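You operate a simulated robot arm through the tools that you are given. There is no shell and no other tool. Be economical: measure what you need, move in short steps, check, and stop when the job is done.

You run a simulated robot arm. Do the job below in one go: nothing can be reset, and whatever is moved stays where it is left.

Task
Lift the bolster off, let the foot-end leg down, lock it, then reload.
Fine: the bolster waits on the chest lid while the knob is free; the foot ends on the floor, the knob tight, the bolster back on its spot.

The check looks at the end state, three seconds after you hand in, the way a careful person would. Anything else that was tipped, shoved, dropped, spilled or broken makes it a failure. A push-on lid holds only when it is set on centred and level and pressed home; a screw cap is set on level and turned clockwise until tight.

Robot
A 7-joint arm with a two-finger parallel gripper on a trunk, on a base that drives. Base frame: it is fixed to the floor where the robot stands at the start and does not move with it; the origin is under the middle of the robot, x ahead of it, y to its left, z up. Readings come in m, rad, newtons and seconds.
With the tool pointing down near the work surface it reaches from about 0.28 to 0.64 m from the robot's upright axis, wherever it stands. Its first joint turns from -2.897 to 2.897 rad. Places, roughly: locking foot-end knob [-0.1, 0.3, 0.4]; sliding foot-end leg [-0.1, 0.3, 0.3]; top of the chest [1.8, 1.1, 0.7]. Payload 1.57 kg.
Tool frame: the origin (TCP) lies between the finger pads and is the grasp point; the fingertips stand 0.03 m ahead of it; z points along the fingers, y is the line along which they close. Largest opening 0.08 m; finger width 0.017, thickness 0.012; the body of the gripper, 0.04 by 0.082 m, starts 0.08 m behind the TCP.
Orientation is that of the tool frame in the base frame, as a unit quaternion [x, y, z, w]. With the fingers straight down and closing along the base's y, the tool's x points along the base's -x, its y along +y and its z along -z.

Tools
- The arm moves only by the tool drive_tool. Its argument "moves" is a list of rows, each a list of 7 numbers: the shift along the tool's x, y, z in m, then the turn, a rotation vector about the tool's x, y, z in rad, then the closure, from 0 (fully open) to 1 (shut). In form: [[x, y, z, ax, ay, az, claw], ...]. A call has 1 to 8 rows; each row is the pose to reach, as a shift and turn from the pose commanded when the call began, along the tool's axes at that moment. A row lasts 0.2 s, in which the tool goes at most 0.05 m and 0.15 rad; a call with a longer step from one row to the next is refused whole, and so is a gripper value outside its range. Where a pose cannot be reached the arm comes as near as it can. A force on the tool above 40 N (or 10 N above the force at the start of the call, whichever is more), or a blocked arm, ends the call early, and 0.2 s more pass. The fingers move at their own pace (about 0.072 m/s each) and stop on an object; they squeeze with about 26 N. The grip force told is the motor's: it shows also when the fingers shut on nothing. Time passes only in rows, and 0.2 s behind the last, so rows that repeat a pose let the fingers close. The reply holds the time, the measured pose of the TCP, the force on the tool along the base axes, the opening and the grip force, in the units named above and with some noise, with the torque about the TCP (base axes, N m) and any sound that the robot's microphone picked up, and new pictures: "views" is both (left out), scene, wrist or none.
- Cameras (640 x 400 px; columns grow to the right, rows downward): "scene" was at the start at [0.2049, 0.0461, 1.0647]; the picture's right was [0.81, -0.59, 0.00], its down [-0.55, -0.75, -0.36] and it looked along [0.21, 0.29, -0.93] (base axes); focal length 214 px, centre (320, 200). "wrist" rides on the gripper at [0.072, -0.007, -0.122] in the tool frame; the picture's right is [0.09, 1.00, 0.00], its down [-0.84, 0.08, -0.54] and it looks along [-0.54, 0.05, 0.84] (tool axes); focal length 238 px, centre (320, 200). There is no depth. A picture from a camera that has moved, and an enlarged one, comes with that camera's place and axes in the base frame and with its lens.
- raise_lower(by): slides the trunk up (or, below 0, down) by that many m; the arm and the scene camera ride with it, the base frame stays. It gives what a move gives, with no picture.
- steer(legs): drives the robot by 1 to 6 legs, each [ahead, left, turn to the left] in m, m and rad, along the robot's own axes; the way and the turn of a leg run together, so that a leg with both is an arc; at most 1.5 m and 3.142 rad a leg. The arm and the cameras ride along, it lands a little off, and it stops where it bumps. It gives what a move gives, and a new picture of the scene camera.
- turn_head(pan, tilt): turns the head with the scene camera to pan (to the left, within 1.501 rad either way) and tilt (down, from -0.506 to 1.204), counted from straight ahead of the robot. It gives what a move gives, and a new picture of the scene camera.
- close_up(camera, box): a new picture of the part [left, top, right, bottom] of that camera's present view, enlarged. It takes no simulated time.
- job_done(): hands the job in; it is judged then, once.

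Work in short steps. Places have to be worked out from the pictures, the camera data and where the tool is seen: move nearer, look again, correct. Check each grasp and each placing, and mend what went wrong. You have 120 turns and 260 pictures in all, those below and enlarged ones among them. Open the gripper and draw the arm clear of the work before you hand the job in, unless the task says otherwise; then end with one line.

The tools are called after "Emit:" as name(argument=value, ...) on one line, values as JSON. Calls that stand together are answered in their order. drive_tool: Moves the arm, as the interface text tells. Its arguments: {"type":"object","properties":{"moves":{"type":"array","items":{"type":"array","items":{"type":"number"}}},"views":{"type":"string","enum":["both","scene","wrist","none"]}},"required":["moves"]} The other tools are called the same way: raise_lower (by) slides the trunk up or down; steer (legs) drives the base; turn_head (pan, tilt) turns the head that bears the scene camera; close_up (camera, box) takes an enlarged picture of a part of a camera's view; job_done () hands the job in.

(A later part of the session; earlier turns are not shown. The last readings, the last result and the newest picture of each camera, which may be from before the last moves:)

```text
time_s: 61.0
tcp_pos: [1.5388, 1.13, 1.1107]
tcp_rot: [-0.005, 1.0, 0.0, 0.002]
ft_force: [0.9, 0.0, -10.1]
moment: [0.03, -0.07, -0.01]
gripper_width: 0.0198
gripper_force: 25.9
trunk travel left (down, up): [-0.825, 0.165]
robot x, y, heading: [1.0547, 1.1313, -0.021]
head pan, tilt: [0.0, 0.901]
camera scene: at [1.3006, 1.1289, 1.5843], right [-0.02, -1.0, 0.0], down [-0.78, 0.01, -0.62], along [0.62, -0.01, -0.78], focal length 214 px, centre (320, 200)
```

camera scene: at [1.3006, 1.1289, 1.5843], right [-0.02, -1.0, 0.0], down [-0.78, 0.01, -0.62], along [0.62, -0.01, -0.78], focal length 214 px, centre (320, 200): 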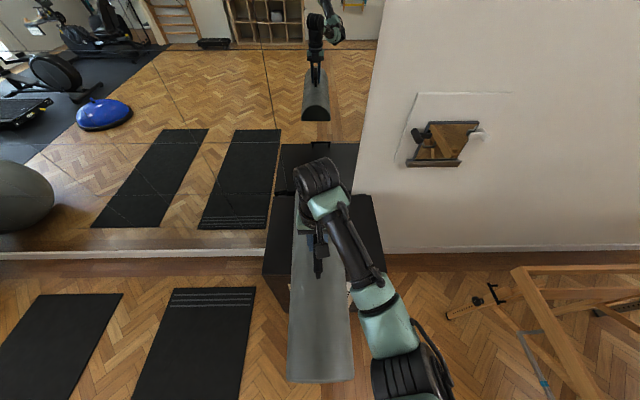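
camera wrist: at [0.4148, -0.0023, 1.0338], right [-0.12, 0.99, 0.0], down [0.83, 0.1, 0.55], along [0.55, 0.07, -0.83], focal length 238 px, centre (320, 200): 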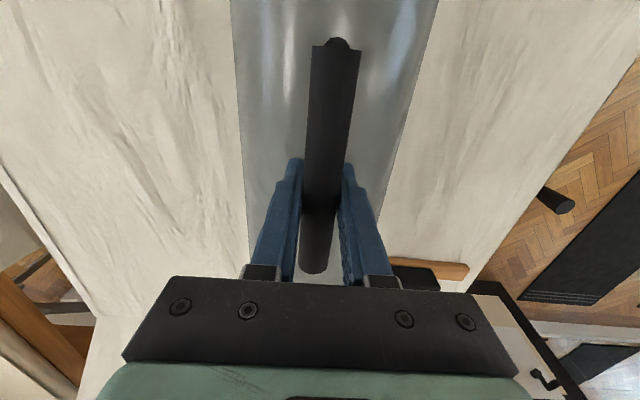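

I'm in front of the chest; the mirror wall is behind it. I turn the bolster a quarter turn with the wrist, first half now.

Emit:
drive_tool(moves=[[0, 0, 0, 0, 0, -0.13, 1], [0, 0, 0, 0, 0, -0.26, 1], [0, 0, 0, 0, 0, -0.39, 1], [0, 0, 0, 0, 0, -0.52, 1], [0, 0, 0, 0, 0, -0.65, 1], [0, 0, 0, 0, 0, -0.78, 1]], views="scene")

```text
time_s: 62.4
tcp_pos: [1.5393, 1.1296, 1.1106]
tcp_rot: [-0.386, 0.922, -0.002, 0.001]
ft_force: [-0.5, -0.5, -11.5]
moment: [0.1, -0.07, 0.04]
gripper_width: 0.0196
gripper_force: 25.3
trunk travel left (down, up): [-0.825, 0.165]
robot x, y, heading: [1.0533, 1.1316, -0.018]
head pan, tilt: [0.0, 0.901]
camera scene: at [1.3007, 1.1288, 1.5843], right [-0.02, -1.0, 0.0], down [-0.78, 0.01, -0.62], along [0.62, -0.01, -0.78], focal length 214 px, centre (320, 200)
```

scene: 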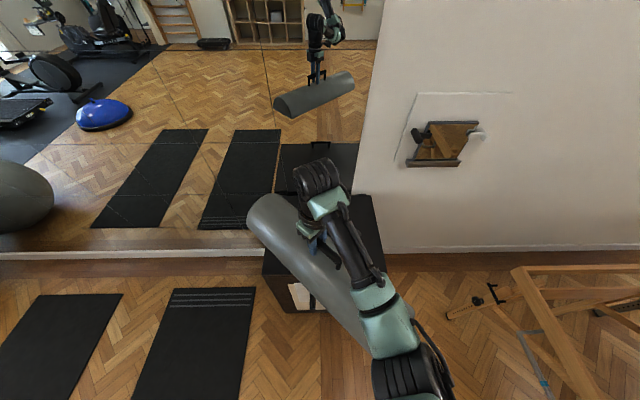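

Working. The second half of the turn.

Emit:
drive_tool(moves=[[0, 0, 0, 0, 0, -0.13, 1], [0, 0, 0, 0, 0, -0.26, 1], [0, 0, 0, 0, 0, -0.39, 1], [0, 0, 0, 0, 0, -0.52, 1], [0, 0, 0, 0, 0, -0.65, 1], [0, 0, 0, 0, 0, -0.76, 1]], views="both")

```text
time_s: 63.8
tcp_pos: [1.5387, 1.1308, 1.1102]
tcp_rot: [-0.7, 0.714, -0.001, 0.0]
ft_force: [1.2, -0.4, -10.6]
moment: [0.13, 0.02, 0.05]
gripper_width: 0.0197
gripper_force: 25.9
trunk travel left (down, up): [-0.825, 0.165]
robot x, y, heading: [1.0494, 1.1308, -0.015]
head pan, tilt: [0.0, 0.901]
camera scene: at [1.3007, 1.1288, 1.5843], right [-0.02, -1.0, 0.0], down [-0.78, 0.01, -0.62], along [0.62, -0.01, -0.78], focal length 214 px, centre (320, 200)
camera wrist: at [1.5435, 1.0578, 1.2325], right [-1.0, -0.07, 0.0], down [-0.06, 0.84, 0.54], along [-0.04, 0.54, -0.84], focal length 238 px, centre (320, 200)
```

scene: 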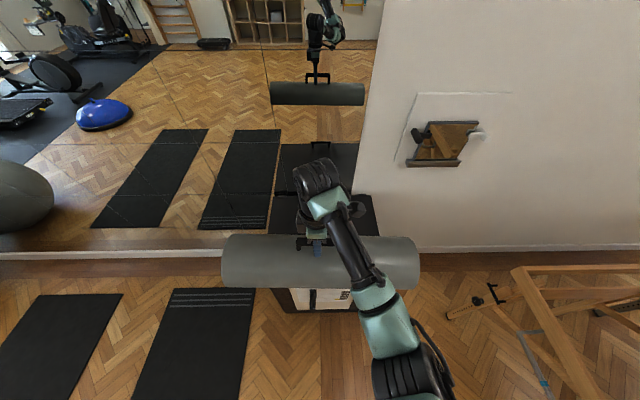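
wrist: 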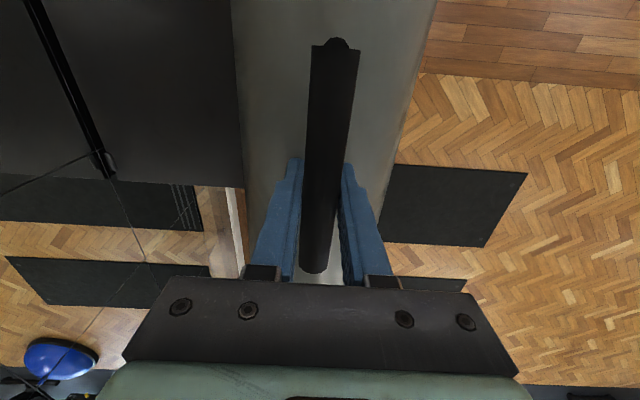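

Refined: lid spans about x 1.66–2.06, y 0.85–1.375 with its handle at x≈1.73. I'll aim the bolster centre at (1.91, 1.115). Drive ahead 0.25 first.

Emit:
steer(legs=[[0.25, 0, 0.015]])

Emit:
drive_tool(moves=[[0, -0.03, 0, 0, 0, 0, 1], [0, -0.06, 0, 0, 0, 0, 1], [0, -0.09, 0, 0, 0, 0, 1], [0, -0.11, 0, 0, 0, 0, 1]], views="both")

```text
time_s: 65.6
tcp_pos: [1.7898, 1.1353, 1.1102]
tcp_rot: [-0.706, 0.709, -0.002, 0.0]
ft_force: [0.2, -0.2, -11.1]
moment: [0.07, 0.0, -0.01]
gripper_width: 0.0197
gripper_force: 26.2
trunk travel left (down, up): [-0.825, 0.165]
robot x, y, heading: [1.3041, 1.1301, 0.002]
head pan, tilt: [0.0, 0.901]
camera scene: at [1.5514, 1.1306, 1.5843], right [0.0, -1.0, 0.0], down [-0.78, 0.0, -0.62], along [0.62, 0.0, -0.78], focal length 214 px, centre (320, 200)
```

scene: 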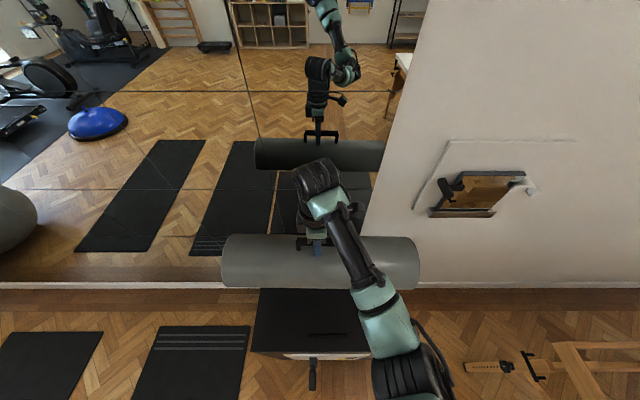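

```text
time_s: 66.6
tcp_pos: [1.9004, 1.1353, 1.1112]
tcp_rot: [-0.706, 0.708, 0.0, 0.0]
ft_force: [-1.5, 0.2, -10.9]
moment: [0.08, 0.01, 0.01]
gripper_width: 0.0198
gripper_force: 26.3
trunk travel left (down, up): [-0.825, 0.165]
robot x, y, heading: [1.3039, 1.1286, -0.004]
head pan, tilt: [0.0, 0.901]
camera scene: at [1.5524, 1.1308, 1.5841], right [0.0, -1.0, 0.0], down [-0.78, 0.0, -0.62], along [0.62, 0.0, -0.78], focal length 214 px, centre (320, 200)
camera wrist: at [1.9066, 1.0633, 1.232], right [-1.0, -0.09, 0.0], down [-0.07, 0.84, 0.54], along [-0.05, 0.54, -0.84], focal length 238 px, centre (320, 200)
```

scene: 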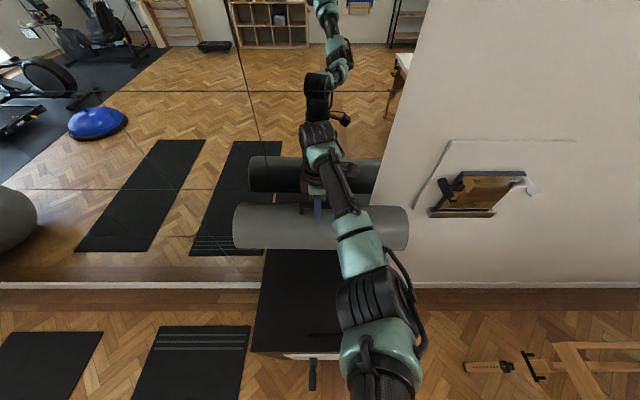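
wrist: 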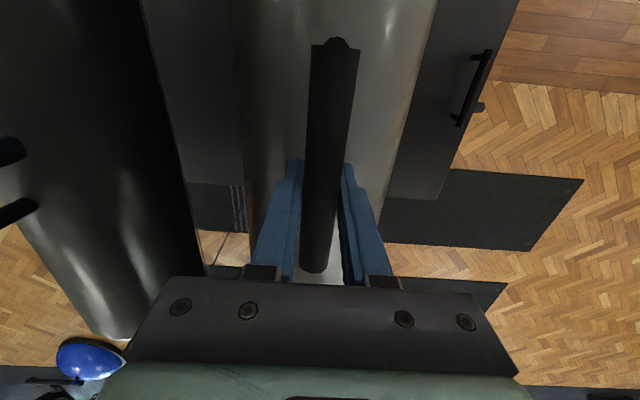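

Two-view check puts the lid at z≈0.77, x 1.60–1.98, y 0.85–1.345, handle at x≈1.64. New target TCP (1.825, 1.10); I move there and start down.

Emit:
drive_tool(moves=[[0.018, 0.038, 0.02, 0, 0, 0, 1], [0.035, 0.075, 0.04, 0, 0, 0, 1], [0.035, 0.075, 0.08, 0, 0, 0, 1], [0.035, 0.075, 0.12, 0, 0, 0, 1]], views="both")

```text
time_s: 67.6
tcp_pos: [1.8263, 1.0987, 0.9917]
tcp_rot: [-0.705, 0.709, -0.002, 0.0]
ft_force: [1.4, -0.5, -9.3]
moment: [0.06, -0.06, 0.02]
gripper_width: 0.0199
gripper_force: 25.9
trunk travel left (down, up): [-0.825, 0.165]
robot x, y, heading: [1.3059, 1.1289, 0.001]
head pan, tilt: [0.0, 0.901]
camera scene: at [1.5518, 1.1304, 1.5843], right [0.0, -1.0, 0.0], down [-0.78, 0.0, -0.62], along [0.62, 0.0, -0.78], focal length 214 px, centre (320, 200)
camera wrist: at [1.832, 1.0272, 1.1129], right [-1.0, -0.09, 0.0], down [-0.08, 0.84, 0.54], along [-0.04, 0.54, -0.84], focal length 238 px, centre (320, 200)
```

scene: 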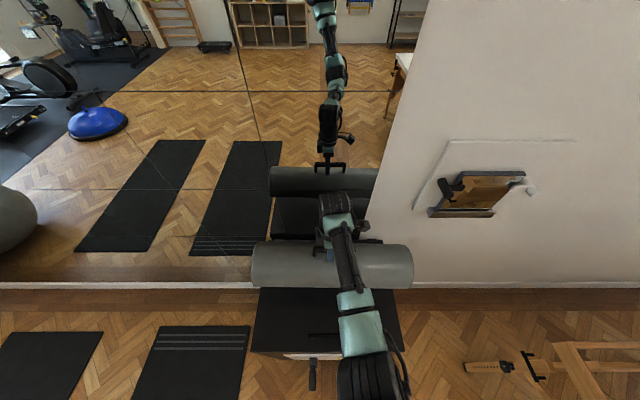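
wrist: 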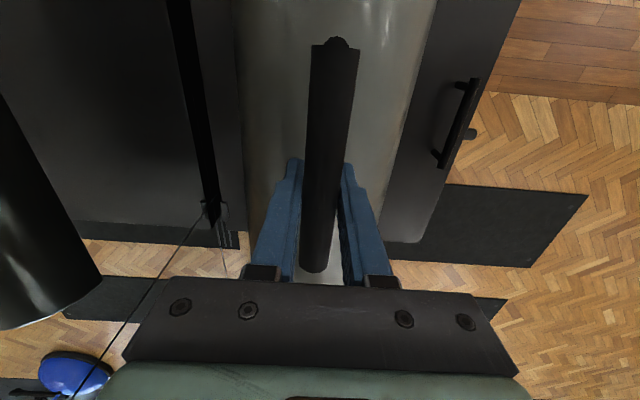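

Centred over the lid between the handle and the back edge. I descend in small steps until contact.

Emit:
drive_tool(moves=[[0, 0, 0.012, 0, 0, 0, 1], [0, 0, 0.024, 0, 0, 0, 1], [0, 0, 0.036, 0, 0, 0, 1], [0, 0, 0.044, 0, 0, 0, 1], [0, 0, 0.05, 0, 0, 0, 1]], views="scene")

```text
time_s: 68.8
tcp_pos: [1.8239, 1.0993, 0.9397]
tcp_rot: [-0.706, 0.708, -0.001, 0.0]
ft_force: [-0.2, -0.5, -9.9]
moment: [0.09, 0.01, -0.01]
gripper_width: 0.0195
gripper_force: 25.9
trunk travel left (down, up): [-0.825, 0.165]
robot x, y, heading: [1.3043, 1.1308, 0.004]
head pan, tilt: [0.0, 0.901]
camera scene: at [1.5517, 1.1305, 1.5842], right [0.0, -1.0, 0.0], down [-0.78, 0.0, -0.62], along [0.62, 0.0, -0.78], focal length 214 px, centre (320, 200)
```

scene: 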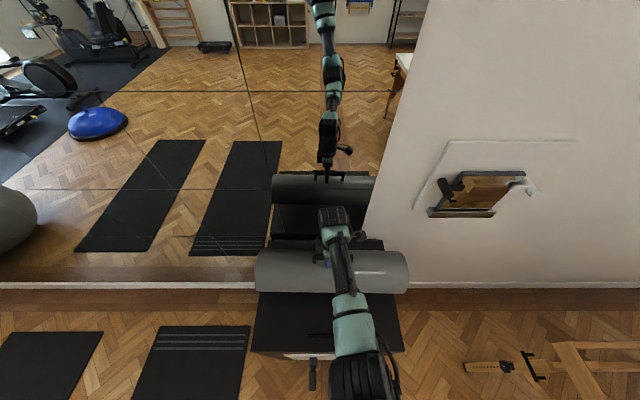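

No contact yet (still -10 N). I continue down in finer steps.

Emit:
drive_tool(moves=[[0, 0, 0.006, 0, 0, 0, 1], [0, 0, 0.012, 0, 0, 0, 1], [0, 0, 0.018, 0, 0, 0, 1], [0, 0, 0.024, 0, 0, 0, 1]], views="wrist")

```text
time_s: 69.8
tcp_pos: [1.8254, 1.1, 0.9158]
tcp_rot: [-0.706, 0.708, -0.001, 0.0]
ft_force: [-0.4, 1.1, -10.7]
moment: [0.11, 0.0, -0.03]
gripper_width: 0.0198
gripper_force: 26.4
trunk travel left (down, up): [-0.825, 0.165]
robot x, y, heading: [1.3004, 1.1319, 0.001]
head pan, tilt: [0.0, 0.901]
camera wrist: at [1.8311, 1.0279, 1.0382], right [-1.0, -0.09, 0.0], down [-0.08, 0.84, 0.54], along [-0.05, 0.54, -0.84], focal length 238 px, centre (320, 200)
```

wrist: 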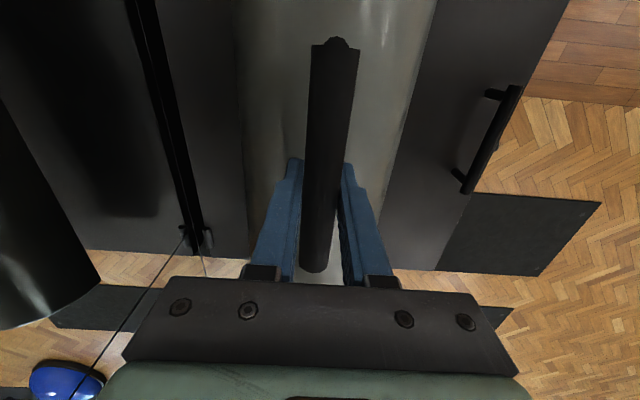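

Still free. Continue down.

Emit:
drive_tool(moves=[[0, 0, 0.006, 0, 0, 0, 1], [0, 0, 0.012, 0, 0, 0, 1], [0, 0, 0.018, 0, 0, 0, 1], [0, 0, 0.024, 0, 0, 0, 1], [0, 0, 0.03, 0, 0, 0, 1]], views="scene")

```text
time_s: 71.0
tcp_pos: [1.8233, 1.1008, 0.8849]
tcp_rot: [-0.706, 0.708, -0.002, 0.0]
ft_force: [0.5, -0.4, -10.4]
moment: [0.13, -0.02, 0.03]
gripper_width: 0.0197
gripper_force: 26.3
trunk travel left (down, up): [-0.825, 0.165]
robot x, y, heading: [1.3029, 1.1305, -0.001]
head pan, tilt: [0.0, 0.901]
camera scene: at [1.5518, 1.1305, 1.5842], right [0.0, -1.0, 0.0], down [-0.78, 0.0, -0.62], along [0.62, 0.0, -0.78], focal length 214 px, centre (320, 200)
```

scene: 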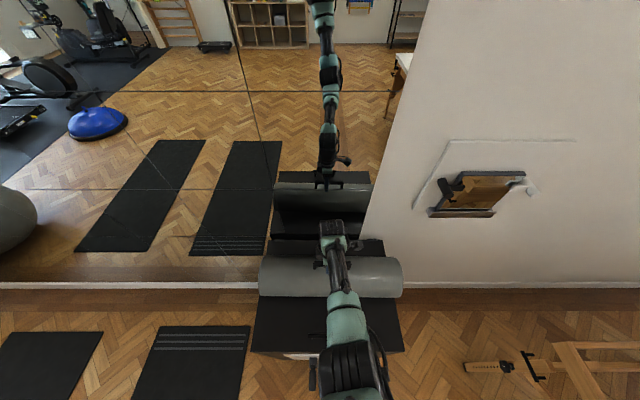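

Emit:
close_up(camera="scene", box=[240, 150, 420, 370])

Emit:
drive_tool(moves=[[0, 0, 0.005, 0, 0, 0, 1], [0, 0, 0.01, 0, 0, 0, 1], [0, 0, 0.015, 0, 0, 0, 1], [0, 0, 0.02, 0, 0, 0, 1]], views="none")

```text
1.82 times, centred on (330, 260) of scene
camera zoom: at [1.5518, 1.1305, 1.5842], right [0.0, -1.0, 0.0], down [-0.78, 0.0, -0.62], along [0.62, 0.0, -0.78], focal length 390 px, centre (302, 91)
```

zoom: 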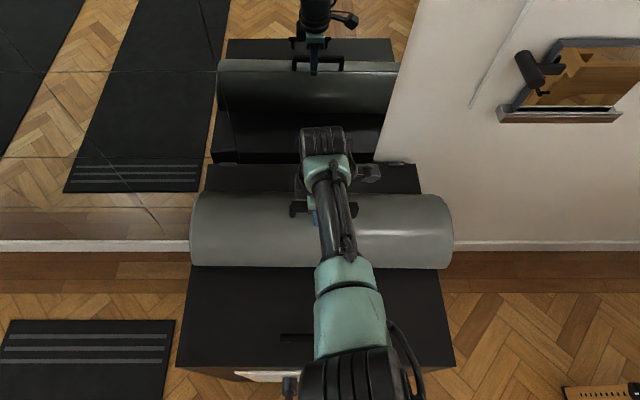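

```text
time_s: 72.0
tcp_pos: [1.825, 1.1002, 0.8667]
tcp_rot: [-0.706, 0.708, -0.001, 0.001]
ft_force: [0.3, 0.2, -10.5]
moment: [0.13, 0.0, 0.02]
gripper_width: 0.0198
gripper_force: 26.3
trunk travel left (down, up): [-0.825, 0.165]
robot x, y, heading: [1.305, 1.1318, 0.001]
head pan, tilt: [0.0, 0.901]
```

Looks well placed; still hanging. Continue down with fine steps.

Emit:
drive_tool(moves=[[0, 0, 0.005, 0, 0, 0, 1], [0, 0, 0.01, 0, 0, 0, 1], [0, 0, 0.015, 0, 0, 0, 1], [0, 0, 0.02, 0, 0, 0, 1], [0, 0, 0.025, 0, 0, 0, 1], [0, 0, 0.03, 0, 0, 0, 1]], views="scene")

```text
time_s: 73.1
tcp_pos: [1.8296, 1.1006, 0.8549]
tcp_rot: [-0.705, 0.709, -0.004, 0.005]
ft_force: [-14.0, 1.3, 34.3]
moment: [-0.23, 0.42, -0.12]
gripper_width: 0.0196
gripper_force: 25.5
trunk travel left (down, up): [-0.825, 0.165]
robot x, y, heading: [1.2998, 1.1294, -0.001]
head pan, tilt: [0.0, 0.901]
stopped in row 5: the force on the tool passed its limit at 57 N (the readings are from after the stop); the commanded pose is now the measured one
camera scene: at [1.5472, 1.1308, 1.5854], right [0.0, -1.0, 0.0], down [-0.78, 0.0, -0.62], along [0.62, 0.0, -0.78], focal length 214 px, centre (320, 200)
```

scene: 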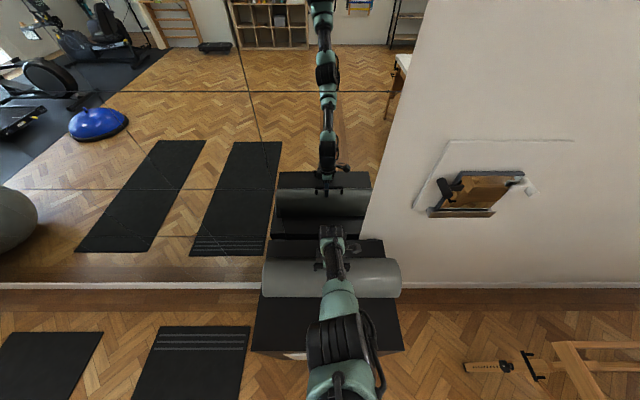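

Firm contact at TCP z 0.855. I relieve the push, then open and rise.

Emit:
drive_tool(moves=[[0, 0, -0.003, 0, 0, 0, 1], [0, 0, -0.003, 0, 0, 0, 1]], views="none")

Emit:
drive_tool(moves=[[0, 0, 0, 0, 0, 0, 0.5], [0, 0, 0, 0, 0, 0, 0], [0, 0, 0, 0, 0, 0, 0], [0, 0, -0.02, 0, 0, 0, 0], [0, 0, -0.06, 0, 0, 0, 0], [0, 0, -0.1, 0, 0, 0, 0]], views="both")

```text
time_s: 73.7
tcp_pos: [1.8281, 1.1001, 0.8554]
tcp_rot: [-0.705, 0.709, -0.005, 0.004]
ft_force: [0.0, -0.9, 16.4]
moment: [0.2, 0.19, -0.14]
gripper_width: 0.0197
gripper_force: 25.6
trunk travel left (down, up): [-0.825, 0.165]
robot x, y, heading: [1.3055, 1.1301, -0.002]
head pan, tilt: [0.0, 0.901]
```

```text
time_s: 75.1
tcp_pos: [1.8253, 1.0991, 0.9548]
tcp_rot: [-0.705, 0.709, -0.004, 0.003]
ft_force: [-0.4, 0.1, 0.3]
moment: [0.04, -0.01, 0.01]
gripper_width: 0.08
gripper_force: 0.1
trunk travel left (down, up): [-0.825, 0.165]
robot x, y, heading: [1.2996, 1.1312, -0.001]
head pan, tilt: [0.0, 0.901]
camera scene: at [1.55, 1.1306, 1.5845], right [0.0, -1.0, 0.0], down [-0.78, 0.0, -0.62], along [0.62, 0.0, -0.78], focal length 214 px, centre (320, 200)
camera wrist: at [1.8315, 1.0274, 1.0759], right [-1.0, -0.09, -0.01], down [-0.08, 0.84, 0.54], along [-0.04, 0.54, -0.84], focal length 238 px, centre (320, 200)
```

scene: 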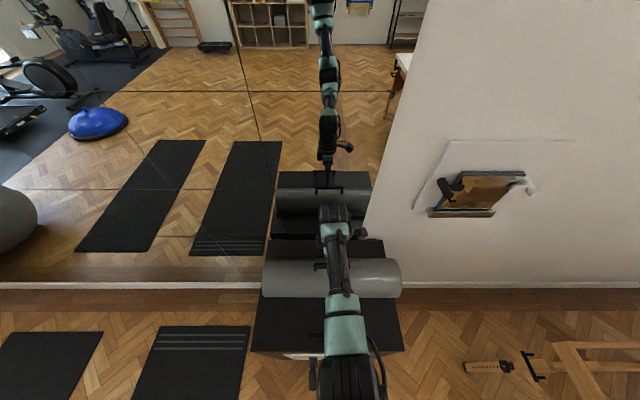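
wrist: 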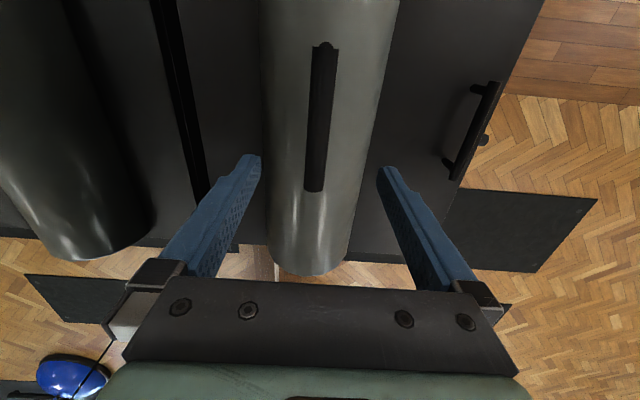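

The bolster rests stably on the lid and is released. I raise the arm clear, turn the wrist back, then drive to the leg's side of the couch.

Emit:
drive_tool(moves=[[0, 0.03, -0.04, 0, 0, 0, 0], [0, 0.06, -0.08, 0, 0, 0.1, 0], [0, 0.09, -0.1, 0, 0, 0.24, 0], [0, 0.1, -0.1, 0, 0, 0.38, 0], [0, 0.1, -0.1, 0, 0, 0.52, 0], [0, 0.1, -0.1, 0, 0, 0.66, 0], [0, 0.1, -0.1, 0, 0, 0.8, 0], [0, 0.1, -0.1, 0, 0, 0.94, 0]], views="none")

Emit:
steer(legs=[[-0.7, 0, 0], [-0.72, 0, 0], [0, 0, -1.571]])

Emit:
turn_head(pan=0.3, tilt=0.8)

```text
time_s: 76.9
tcp_pos: [1.7269, 1.1008, 1.0522]
tcp_rot: [-0.306, 0.952, -0.001, 0.004]
ft_force: [-0.2, -0.4, -1.3]
moment: [-0.03, 0.01, 0.0]
gripper_width: 0.0801
gripper_force: 0.0
out of reach, approached as far as the arm can: row 3
trunk travel left (down, up): [-0.825, 0.165]
robot x, y, heading: [1.3053, 1.13, 0.003]
head pan, tilt: [0.0, 0.901]
```

```text
time_s: 88.1
tcp_pos: [-0.1346, 0.7061, 1.0545]
tcp_rot: [0.442, 0.897, -0.005, 0.002]
ft_force: [0.3, 0.5, -0.4]
moment: [0.0, 0.0, -0.04]
gripper_width: 0.0799
gripper_force: 0.0
trunk travel left (down, up): [-0.825, 0.165]
robot x, y, heading: [-0.1206, 1.1306, -1.543]
head pan, tilt: [0.0, 0.901]
camera scene: at [-0.1093, 0.8855, 1.5845], right [-1.0, -0.03, 0.0], down [-0.02, 0.78, -0.62], along [0.02, -0.62, -0.78], focal length 214 px, centre (320, 200)
```

scene: 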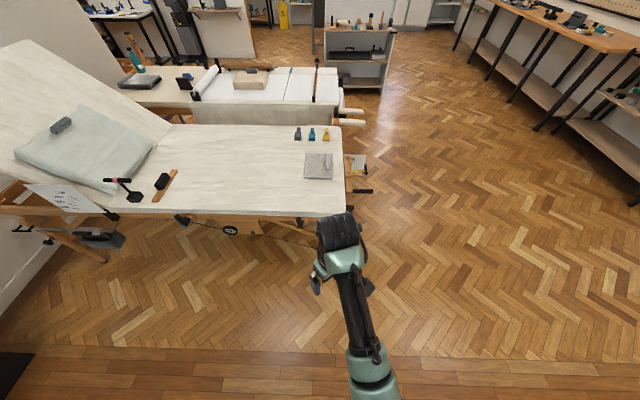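

```text
time_s: 88.9
tcp_pos: [-0.1356, 0.7058, 1.0527]
tcp_rot: [0.442, 0.897, -0.004, 0.002]
ft_force: [-0.4, 0.2, -0.4]
moment: [0.0, 0.04, -0.01]
gripper_width: 0.0802
gripper_force: 0.1
trunk travel left (down, up): [-0.825, 0.165]
robot x, y, heading: [-0.1194, 1.1305, -1.542]
head pan, tilt: [0.3, 0.799]
camera scene: at [-0.0855, 0.8846, 1.5924], right [-0.95, -0.32, 0.0], down [-0.23, 0.68, -0.7], along [0.22, -0.66, -0.72], focal length 214 px, centre (320, 200)
```

scene: 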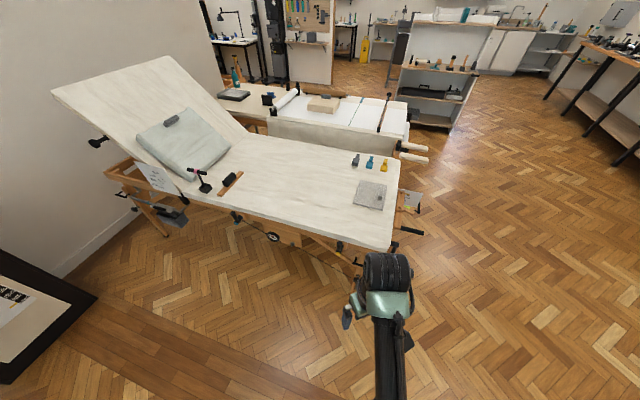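

I lower the trunk so both cameras see the couch's side from lower down.

Emit:
raise_lower(by=-0.55)

Emit:
turn_head(pan=0.25, tilt=0.75)

```text
refused: -0.55 is not a number from -0.4 to 0.4
```

```text
time_s: 89.5
tcp_pos: [-0.1343, 0.7062, 1.0541]
tcp_rot: [0.443, 0.897, -0.004, 0.002]
ft_force: [0.1, 0.7, -0.4]
moment: [-0.03, 0.01, -0.03]
gripper_width: 0.0798
gripper_force: 0.0
trunk travel left (down, up): [-0.825, 0.165]
robot x, y, heading: [-0.1143, 1.1309, -1.545]
head pan, tilt: [0.25, 0.75]
camera scene: at [-0.0887, 0.8813, 1.5964], right [-0.96, -0.27, 0.0], down [-0.19, 0.66, -0.73], along [0.2, -0.7, -0.68], focal length 214 px, centre (320, 200)
```

scene: 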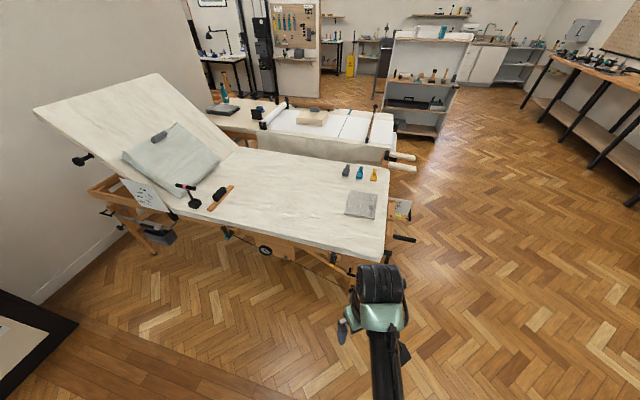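

I lower by 0.4, turn the tool to face the couch squarely, and start to pitch it toward horizontal.

Emit:
raise_lower(by=-0.4)

Emit:
drive_tool(moves=[[0, 0, 0, 0, 0, 0.14, 0], [0, 0, 0, 0, 0, 0.28, 0], [0, 0, 0, 0, 0, 0.42, 0], [0, 0, 0, 0, 0, 0.54, 0], [0, 0, 0, 0, 0, 0.654, 0]], views="none")

Emit:
drive_tool(moves=[[0, 0, 0, 0, -0.14, 0, 0], [0, 0, 0, 0, -0.28, 0, 0], [0, 0, 0, 0, -0.42, 0, 0], [0, 0, 0, 0, -0.56, 0, 0], [0, 0, 0, 0, -0.7, 0, 0], [0, 0, 0, 0, -0.84, 0, 0], [0, 0, 0, 0, -0.98, 0, 0], [0, 0, 0, 0, -1.12, 0, 0]], views="both")

```text
time_s: 93.3
tcp_pos: [-0.135, 0.7058, 0.6525]
tcp_rot: [0.442, 0.897, -0.003, 0.002]
ft_force: [1.2, -0.1, -1.1]
moment: [0.0, -0.01, -0.02]
gripper_width: 0.08
gripper_force: 0.1
trunk travel left (down, up): [-0.425, 0.565]
robot x, y, heading: [-0.1196, 1.1281, -1.545]
head pan, tilt: [0.25, 0.75]
```

```text
time_s: 94.5
tcp_pos: [-0.1349, 0.7049, 0.6526]
tcp_rot: [0.708, 0.706, -0.003, 0.002]
ft_force: [0.3, -0.5, -0.4]
moment: [-0.02, -0.01, -0.01]
gripper_width: 0.0799
gripper_force: 0.0
trunk travel left (down, up): [-0.425, 0.565]
robot x, y, heading: [-0.115, 1.1279, -1.541]
head pan, tilt: [0.25, 0.75]
```

```text
time_s: 96.3
tcp_pos: [-0.1342, 0.7066, 0.6528]
tcp_rot: [0.596, 0.597, -0.379, 0.379]
ft_force: [0.0, -0.2, -0.5]
moment: [0.0, 0.02, 0.05]
gripper_width: 0.0801
gripper_force: 0.1
trunk travel left (down, up): [-0.425, 0.565]
robot x, y, heading: [-0.1198, 1.1268, -1.543]
head pan, tilt: [0.25, 0.75]
camera scene: at [-0.0888, 0.8813, 1.1964], right [-0.96, -0.27, 0.0], down [-0.19, 0.66, -0.73], along [0.2, -0.7, -0.68], focal length 214 px, centre (320, 200)
camera wrist: at [-0.1418, 0.8466, 0.6396], right [1.0, 0.04, -0.08], down [0.08, 0.13, 0.99], along [0.05, -0.99, 0.13], focal length 238 px, centre (320, 200)
```

scene: 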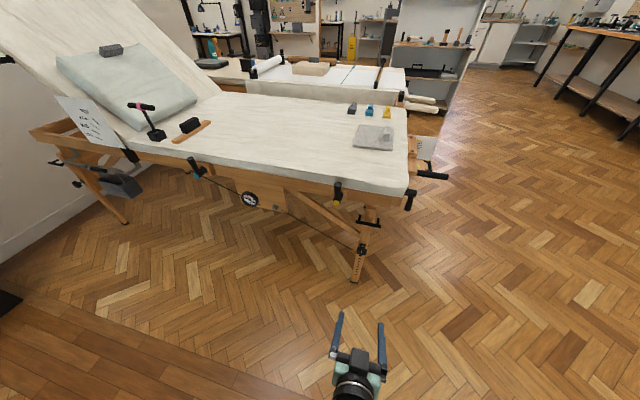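
wrist: 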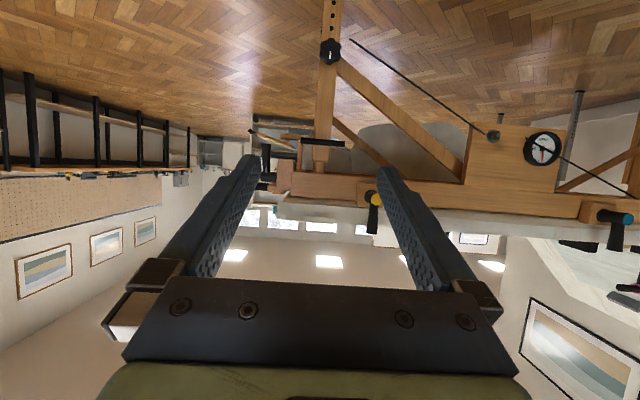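

The side is now in plain view (upside down). I zoom on the knob, leg and dial.

Emit:
close_up(camera="wrist", box=[270, 0, 410, 200])

Emit:
close_up(camera="scene", box=[300, 160, 460, 300])

Emit:
close_up(camera="wrist", box=[470, 100, 620, 200])

```text
2.00 times, centred on (340, 100) of wrist
camera zoom: at [-0.1418, 0.8466, 0.6396], right [1.0, 0.04, -0.08], down [0.08, 0.13, 0.99], along [0.05, -0.99, 0.13], focal length 477 px, centre (280, 400)
```

zoom: 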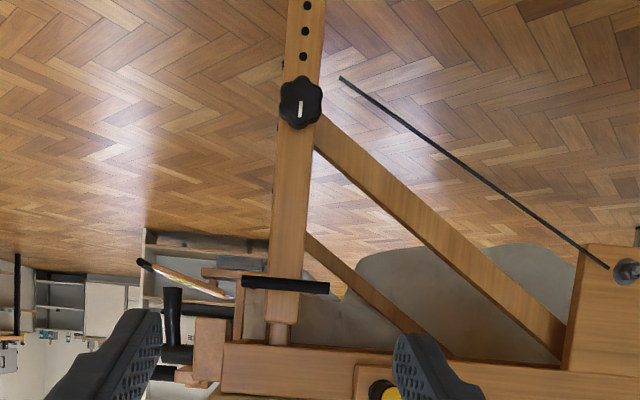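

```text
2.86 times, centred on (380, 230) of scene
camera zoom: at [-0.0888, 0.8813, 1.1964], right [-0.96, -0.27, 0.0], down [-0.19, 0.66, -0.73], along [0.2, -0.7, -0.68], focal length 613 px, centre (149, 114)
```

zoom: 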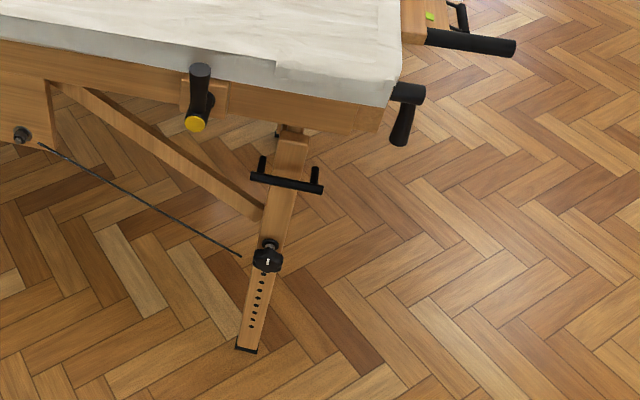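

```text
4.00 times, centred on (545, 150) of wrist
camera zoom: at [-0.1418, 0.8466, 0.6396], right [1.0, 0.04, -0.08], down [0.08, 0.13, 0.99], along [0.05, -0.99, 0.13], focal length 953 px, centre (-580, 400)
```

zoom: 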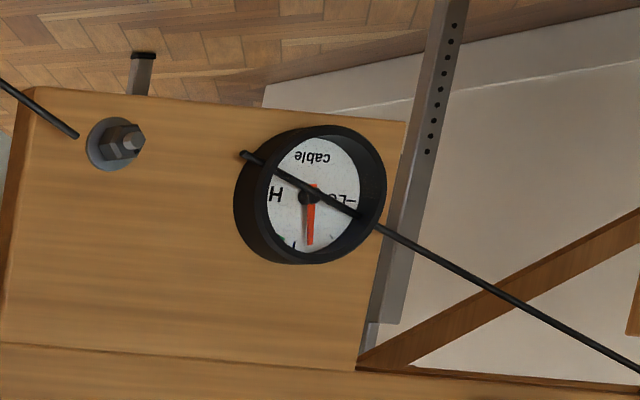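

The knob (6-lobed, ~5 cm) is at about (-0.12, 0.325, 0.40), a cable end lies near (-0.08, 0.305, 0.36) which I must avoid. I finish pitching to horizontal, lower to knob height and drive a bit closer.

Emit:
drive_tool(moves=[[0, 0, 0, 0, -0.14, 0, 0], [0, 0, 0, 0, -0.28, 0, 0], [0, 0, 0, 0, -0.42, 0, 0], [0, 0, 0, 0, -0.45, 0, 0]], views="none")

Emit:
raise_lower(by=-0.25)

Emit:
steer(legs=[[0.13, 0, -0.028]])

Emit:
close_up(camera="wrist", box=[160, 0, 480, 200])

```text
time_s: 97.3
tcp_pos: [-0.1358, 0.706, 0.6541]
tcp_rot: [-0.497, -0.497, 0.503, -0.502]
ft_force: [-1.0, 0.4, 0.7]
moment: [-0.03, 0.07, 0.01]
gripper_width: 0.0801
gripper_force: 0.0
trunk travel left (down, up): [-0.425, 0.565]
robot x, y, heading: [-0.1184, 1.131, -1.544]
head pan, tilt: [0.25, 0.75]
```

```text
time_s: 99.9
tcp_pos: [-0.1345, 0.706, 0.4031]
tcp_rot: [0.497, 0.498, -0.502, 0.502]
ft_force: [-0.3, 0.5, -0.6]
moment: [0.0, -0.02, 0.01]
gripper_width: 0.0801
gripper_force: 0.0
trunk travel left (down, up): [-0.175, 0.815]
robot x, y, heading: [-0.1164, 1.1318, -1.544]
head pan, tilt: [0.25, 0.75]
```

```text
time_s: 101.2
tcp_pos: [-0.1453, 0.5761, 0.4032]
tcp_rot: [-0.505, -0.491, 0.509, -0.495]
ft_force: [-0.3, -0.7, -0.6]
moment: [0.0, -0.03, 0.02]
gripper_width: 0.0798
gripper_force: 0.0
trunk travel left (down, up): [-0.175, 0.815]
robot x, y, heading: [-0.1145, 0.9997, -1.575]
head pan, tilt: [0.25, 0.75]
camera scene: at [-0.094, 0.7511, 0.9464], right [-0.97, -0.25, 0.0], down [-0.17, 0.66, -0.73], along [0.18, -0.71, -0.68], focal length 214 px, centre (320, 200)
```

scene: 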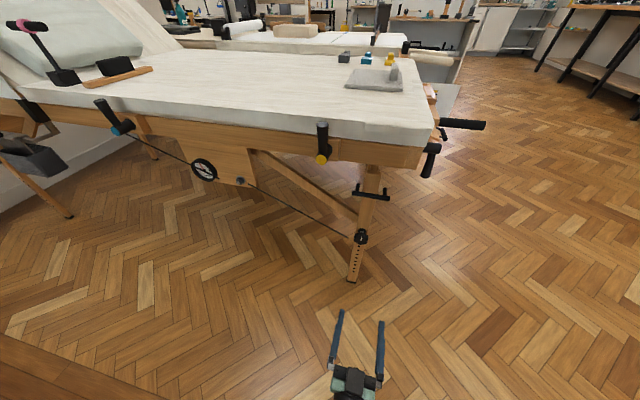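

```text
2.00 times, centred on (320, 100) of wrist
camera zoom: at [-0.1484, 0.6982, 0.3299], right [1.0, -0.03, -0.09], down [0.09, 0.55, 0.83], along [0.03, -0.84, 0.55], focal length 477 px, centre (320, 400)
```

zoom: 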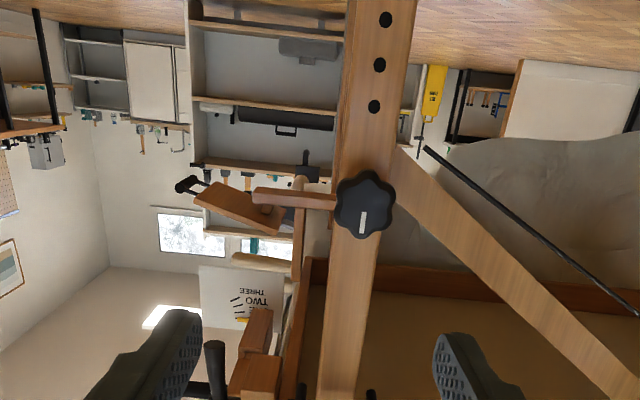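

Knob confirmed at about (-0.119, 0.325, 0.400). I approach to y=0.40 with the fingers level and square.

Emit:
drive_tool(moves=[[0.001, 0.008, 0.044, -0.007, 0, 0, 0], [0.002, 0.016, 0.088, -0.014, 0, 0, 0], [0.003, 0.023, 0.132, -0.021, 0, 0, 0], [0.003, 0.031, 0.175, -0.028, 0, 0, 0]], views="both")

```text
time_s: 102.2
tcp_pos: [-0.121, 0.4007, 0.403]
tcp_rot: [-0.499, -0.498, 0.502, -0.501]
ft_force: [0.2, -0.2, -0.6]
moment: [-0.02, -0.01, 0.01]
gripper_width: 0.08
gripper_force: 0.2
trunk travel left (down, up): [-0.175, 0.815]
robot x, y, heading: [-0.1209, 0.9996, -1.57]
head pan, tilt: [0.25, 0.75]
camera scene: at [-0.094, 0.7511, 0.9464], right [-0.97, -0.25, 0.0], down [-0.17, 0.66, -0.73], along [0.18, -0.71, -0.68], focal length 214 px, centre (320, 200)
camera wrist: at [-0.127, 0.5216, 0.3297], right [1.0, 0.0, -0.09], down [0.08, 0.55, 0.83], along [0.05, -0.84, 0.55], focal length 238 px, centre (320, 200)
```

scene: 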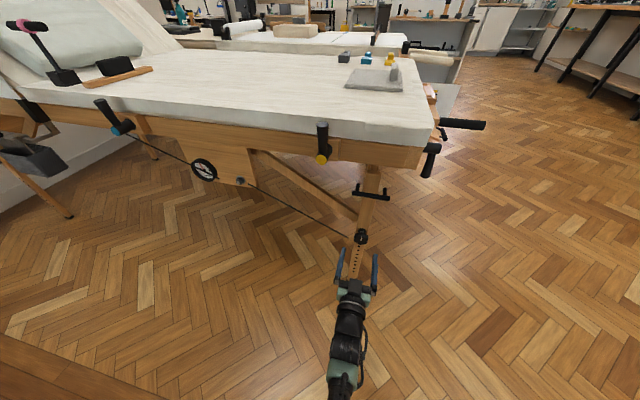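
wrist: 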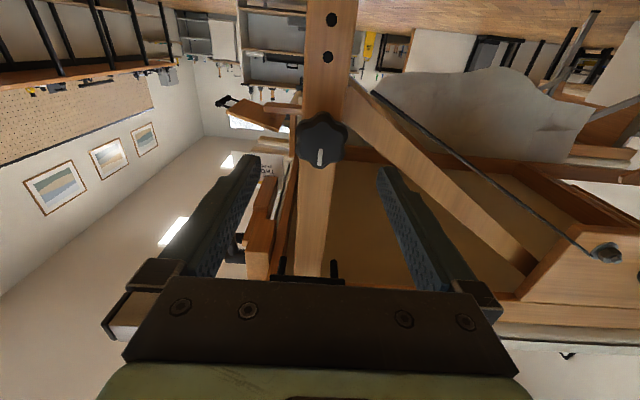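

Well aligned. I advance to y≈0.345 around the knob with care.

Emit:
drive_tool(moves=[[0.004, 0.002, 0.02, 0, 0, 0, 0.1], [0.004, 0.002, 0.04, 0, 0, 0, 0.1], [0.004, 0.002, 0.056, 0, 0, 0, 0.1]], views="wrist")

Emit:
close_up(camera="scene", box=[310, 200, 410, 300])

```text
time_s: 103.0
tcp_pos: [-0.1173, 0.3441, 0.3984]
tcp_rot: [-0.497, -0.498, 0.503, -0.502]
ft_force: [-0.2, 0.3, 0.3]
moment: [0.01, 0.01, -0.02]
gripper_width: 0.0718
gripper_force: 0.1
trunk travel left (down, up): [-0.175, 0.815]
robot x, y, heading: [-0.1134, 0.9975, -1.571]
head pan, tilt: [0.25, 0.75]
camera wrist: at [-0.1241, 0.4658, 0.3255], right [1.0, 0.0, -0.09], down [0.08, 0.55, 0.83], along [0.05, -0.84, 0.55], focal length 238 px, centre (320, 200)
```

wrist: 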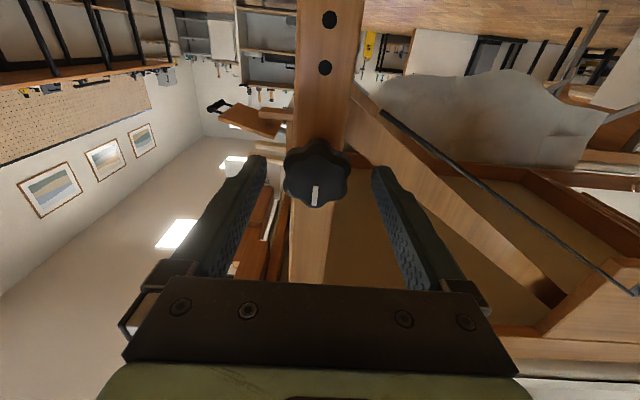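

```text
4.00 times, centred on (360, 250) of scene
camera zoom: at [-0.094, 0.751, 0.9464], right [-0.97, -0.25, 0.0], down [-0.17, 0.66, -0.73], along [0.18, -0.71, -0.68], focal length 858 px, centre (160, 0)
```

zoom: 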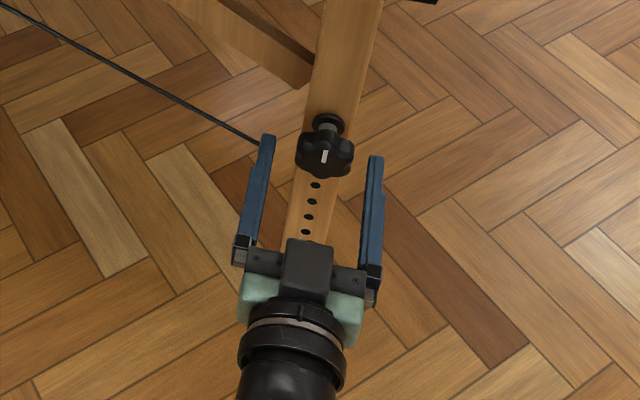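

The knob's front face is at y≈0.327. I advance 1.6 cm more and close on it.

Emit:
drive_tool(moves=[[0.001, -0.001, 0.008, 0, 0, 0, 0.1], [0.001, -0.001, 0.016, 0, 0, 0, 0.1], [0.001, -0.001, 0.016, 0, 0, 0, 1], [0.001, -0.001, 0.016, 0, 0, 0, 1], [0.001, -0.001, 0.016, 0, 0, 0, 1]], views="wrist")

```text
time_s: 104.2
tcp_pos: [-0.1199, 0.3299, 0.3971]
tcp_rot: [-0.498, -0.497, 0.503, -0.501]
ft_force: [-8.5, -2.4, -0.4]
moment: [-0.1, 0.06, 0.02]
gripper_width: 0.041
gripper_force: 45.2
trunk travel left (down, up): [-0.175, 0.815]
robot x, y, heading: [-0.1184, 1.0017, -1.572]
head pan, tilt: [0.25, 0.75]
camera wrist: at [-0.1259, 0.4498, 0.3242], right [1.0, 0.0, -0.09], down [0.08, 0.55, 0.83], along [0.05, -0.84, 0.55], focal length 238 px, centre (320, 200)
```

wrist: 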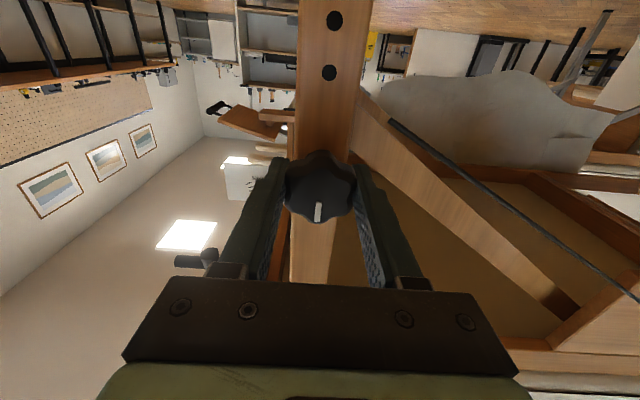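

Good grip on the knob (41 mm). I turn it counter-clockwise (seen from outside) to loosen.

Emit:
drive_tool(moves=[[0, -0.001, 0, 0, 0, -0.13, 1], [0, -0.001, 0, 0, 0, -0.26, 1], [0, -0.001, 0, 0, 0, -0.39, 1], [0, -0.001, 0, 0, 0, -0.52, 1], [0, -0.001, 0, 0, 0, -0.65, 1], [0, -0.001, 0, 0, 0, -0.78, 1]], views="wrist")

```text
time_s: 105.6
tcp_pos: [-0.1214, 0.3287, 0.3978]
tcp_rot: [-0.272, -0.648, 0.657, -0.272]
ft_force: [-16.8, -3.2, 4.5]
moment: [-0.22, -0.22, 0.49]
gripper_width: 0.0408
gripper_force: 44.5
trunk travel left (down, up): [-0.175, 0.815]
robot x, y, heading: [-0.1168, 0.9996, -1.567]
head pan, tilt: [0.25, 0.75]
camera wrist: at [-0.1763, 0.4503, 0.3502], right [0.64, -0.01, -0.77], down [0.65, 0.55, 0.53], along [0.41, -0.84, 0.36], focal length 238 px, centre (320, 200)
```

wrist: 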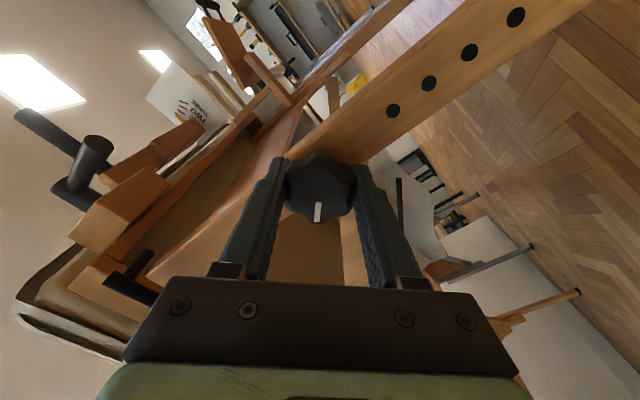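

The knob turns with the gripper. I ease the side load and continue loosening.

Emit:
drive_tool(moves=[[0.002, -0.002, 0, 0, 0, -0.13, 1], [0.002, -0.002, 0, 0, 0, -0.26, 1], [0.002, -0.002, 0, 0, 0, -0.39, 1], [0.002, -0.002, 0, 0, 0, -0.52, 1], [0.002, -0.002, 0, 0, 0, -0.65, 1], [0.002, -0.002, 0, 0, 0, -0.78, 1]], views="both")

```text
time_s: 107.0
tcp_pos: [-0.1225, 0.3302, 0.3991]
tcp_rot: [-0.002, -0.702, 0.712, -0.003]
ft_force: [-12.8, 12.7, 16.0]
moment: [0.28, -0.09, 0.45]
gripper_width: 0.0406
gripper_force: 45.3
trunk travel left (down, up): [-0.175, 0.815]
robot x, y, heading: [-0.1169, 1.0012, -1.573]
head pan, tilt: [0.25, 0.75]
camera scene: at [-0.0942, 0.7525, 0.947], right [-0.97, -0.25, 0.0], down [-0.17, 0.66, -0.73], along [0.18, -0.71, -0.68], focal length 214 px, centre (320, 200)
camera wrist: at [-0.194, 0.4508, 0.404], right [-0.08, -0.01, -1.0], down [0.84, 0.54, -0.08], along [0.54, -0.84, -0.03], focal length 238 px, centre (320, 200)
```

scene: 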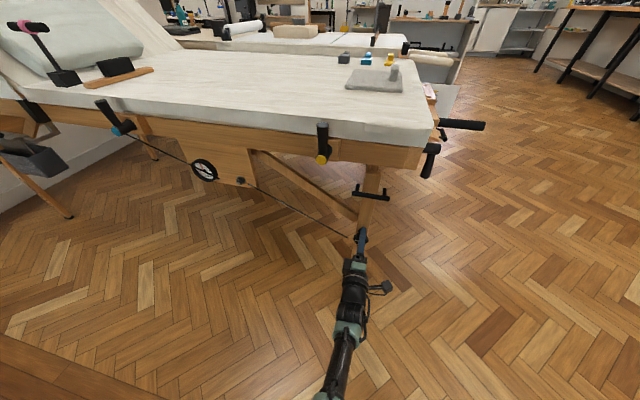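
wrist: 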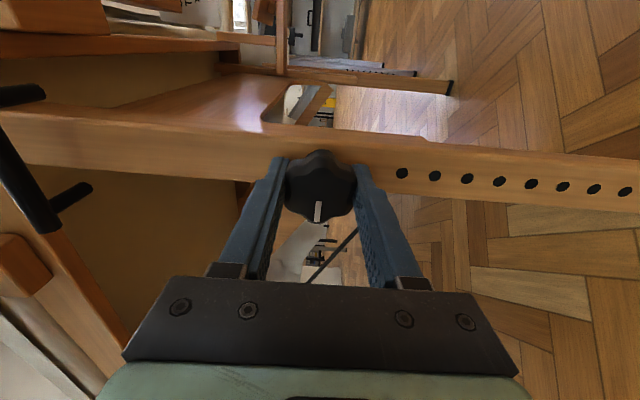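

A quarter turn done, no leg motion yet; the knob walks outward slightly. I follow it and turn further.

Emit:
drive_tool(moves=[[0.002, -0.002, -0.001, 0, 0, -0.13, 1], [0.002, -0.002, -0.001, 0, 0, -0.26, 1], [0.002, -0.002, -0.001, 0, 0, -0.39, 1], [0.002, -0.002, -0.001, 0, 0, -0.52, 1], [0.002, -0.002, -0.002, 0, 0, -0.65, 1], [0.002, -0.002, -0.002, 0, 0, -0.78, 1], [0.002, -0.002, -0.002, 0, 0, -0.91, 1], [0.002, -0.002, -0.002, 0, 0, -1.04, 1]], views="both")

```text
time_s: 108.8
tcp_pos: [-0.1219, 0.3298, 0.4029]
tcp_rot: [0.349, -0.61, 0.62, 0.35]
ft_force: [9.6, -19.2, 11.4]
moment: [0.58, -0.09, 0.01]
gripper_width: 0.0412
gripper_force: 45.1
trunk travel left (down, up): [-0.175, 0.815]
robot x, y, heading: [-0.1195, 1.0032, -1.574]
head pan, tilt: [0.25, 0.75]
camera scene: at [-0.0937, 0.7516, 0.9466], right [-0.97, -0.25, 0.0], down [-0.17, 0.66, -0.73], along [0.18, -0.71, -0.68], focal length 214 px, centre (320, 200)
camera wrist: at [-0.1525, 0.4524, 0.4651], right [-0.9, -0.01, -0.43], down [0.36, 0.53, -0.77], along [0.24, -0.85, -0.48], focal length 238 px, centre (320, 200)
```

scene: 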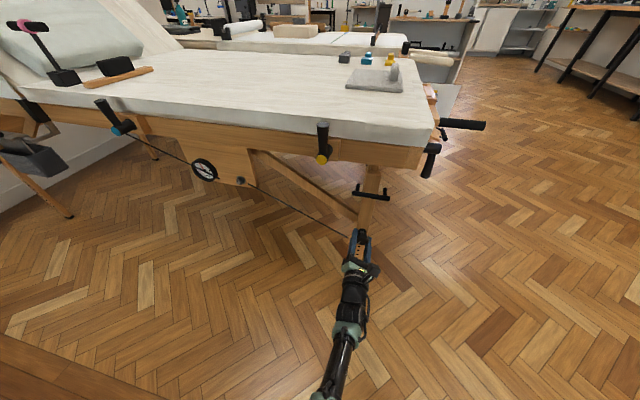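
wrist: 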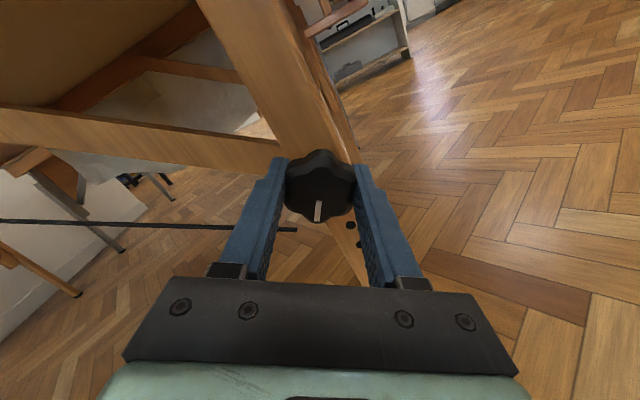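

No axial motion of the knob; total about 150° loosened. I let go of it gently and check whether the leg moved.

Emit:
drive_tool(moves=[[0, 0, 0.002, 0, 0, 0, 1], [0, 0, 0.002, 0, 0, 0, 0.2], [0, 0, 0.002, 0, 0, 0, 0.2], [0, 0, -0.03, 0, 0, 0, 0.2], [0, 0, -0.06, 0, 0, 0, 0.2]], views="both")

Emit:
close_up(camera="scene", box=[310, 170, 430, 290])

```text
time_s: 110.0
tcp_pos: [-0.1238, 0.3918, 0.3981]
tcp_rot: [0.347, -0.613, 0.618, 0.349]
ft_force: [-0.5, 0.1, 0.5]
moment: [0.0, -0.03, -0.01]
gripper_width: 0.0641
gripper_force: 0.1
trunk travel left (down, up): [-0.175, 0.815]
robot x, y, heading: [-0.1144, 1.0012, -1.57]
head pan, tilt: [0.25, 0.75]
camera scene: at [-0.094, 0.751, 0.9464], right [-0.97, -0.25, 0.0], down [-0.17, 0.66, -0.73], along [0.18, -0.71, -0.68], focal length 214 px, centre (320, 200)
camera wrist: at [-0.1549, 0.5133, 0.462], right [-0.9, 0.0, -0.43], down [0.36, 0.54, -0.76], along [0.24, -0.84, -0.48], focal length 238 px, centre (320, 200)
```

scene: 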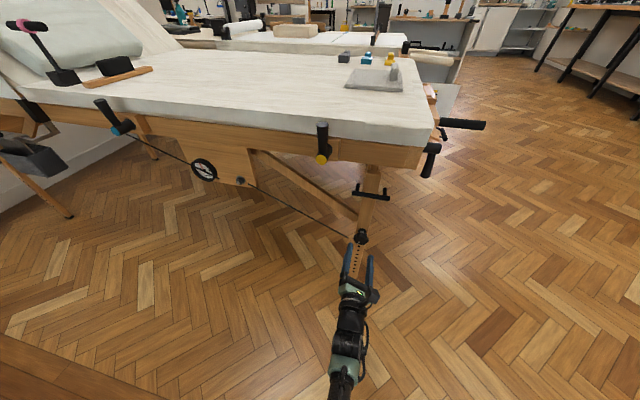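
wrist: 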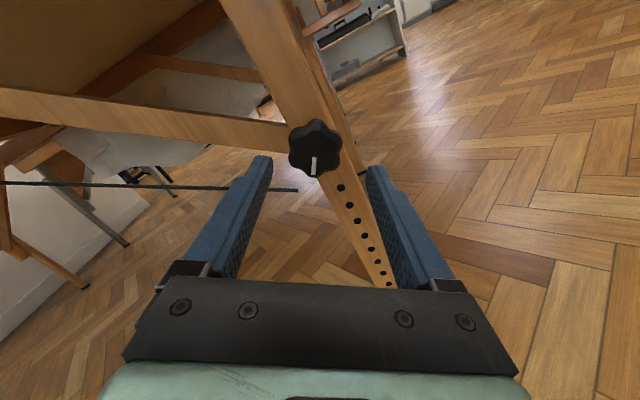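

```text
3.33 times, centred on (370, 230) of scene
camera zoom: at [-0.094, 0.751, 0.9464], right [-0.97, -0.25, 0.0], down [-0.17, 0.66, -0.73], along [0.18, -0.71, -0.68], focal length 715 px, centre (153, 100)
```

zoom: 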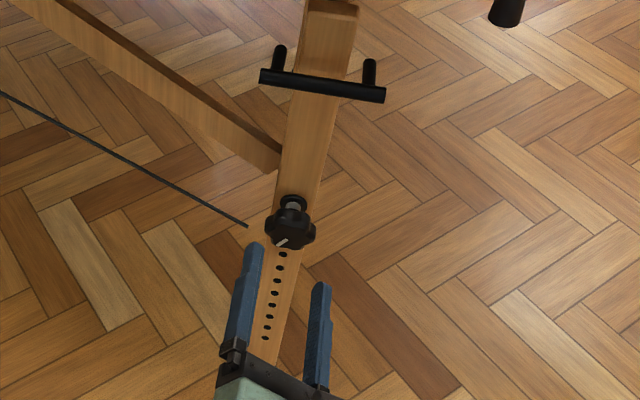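

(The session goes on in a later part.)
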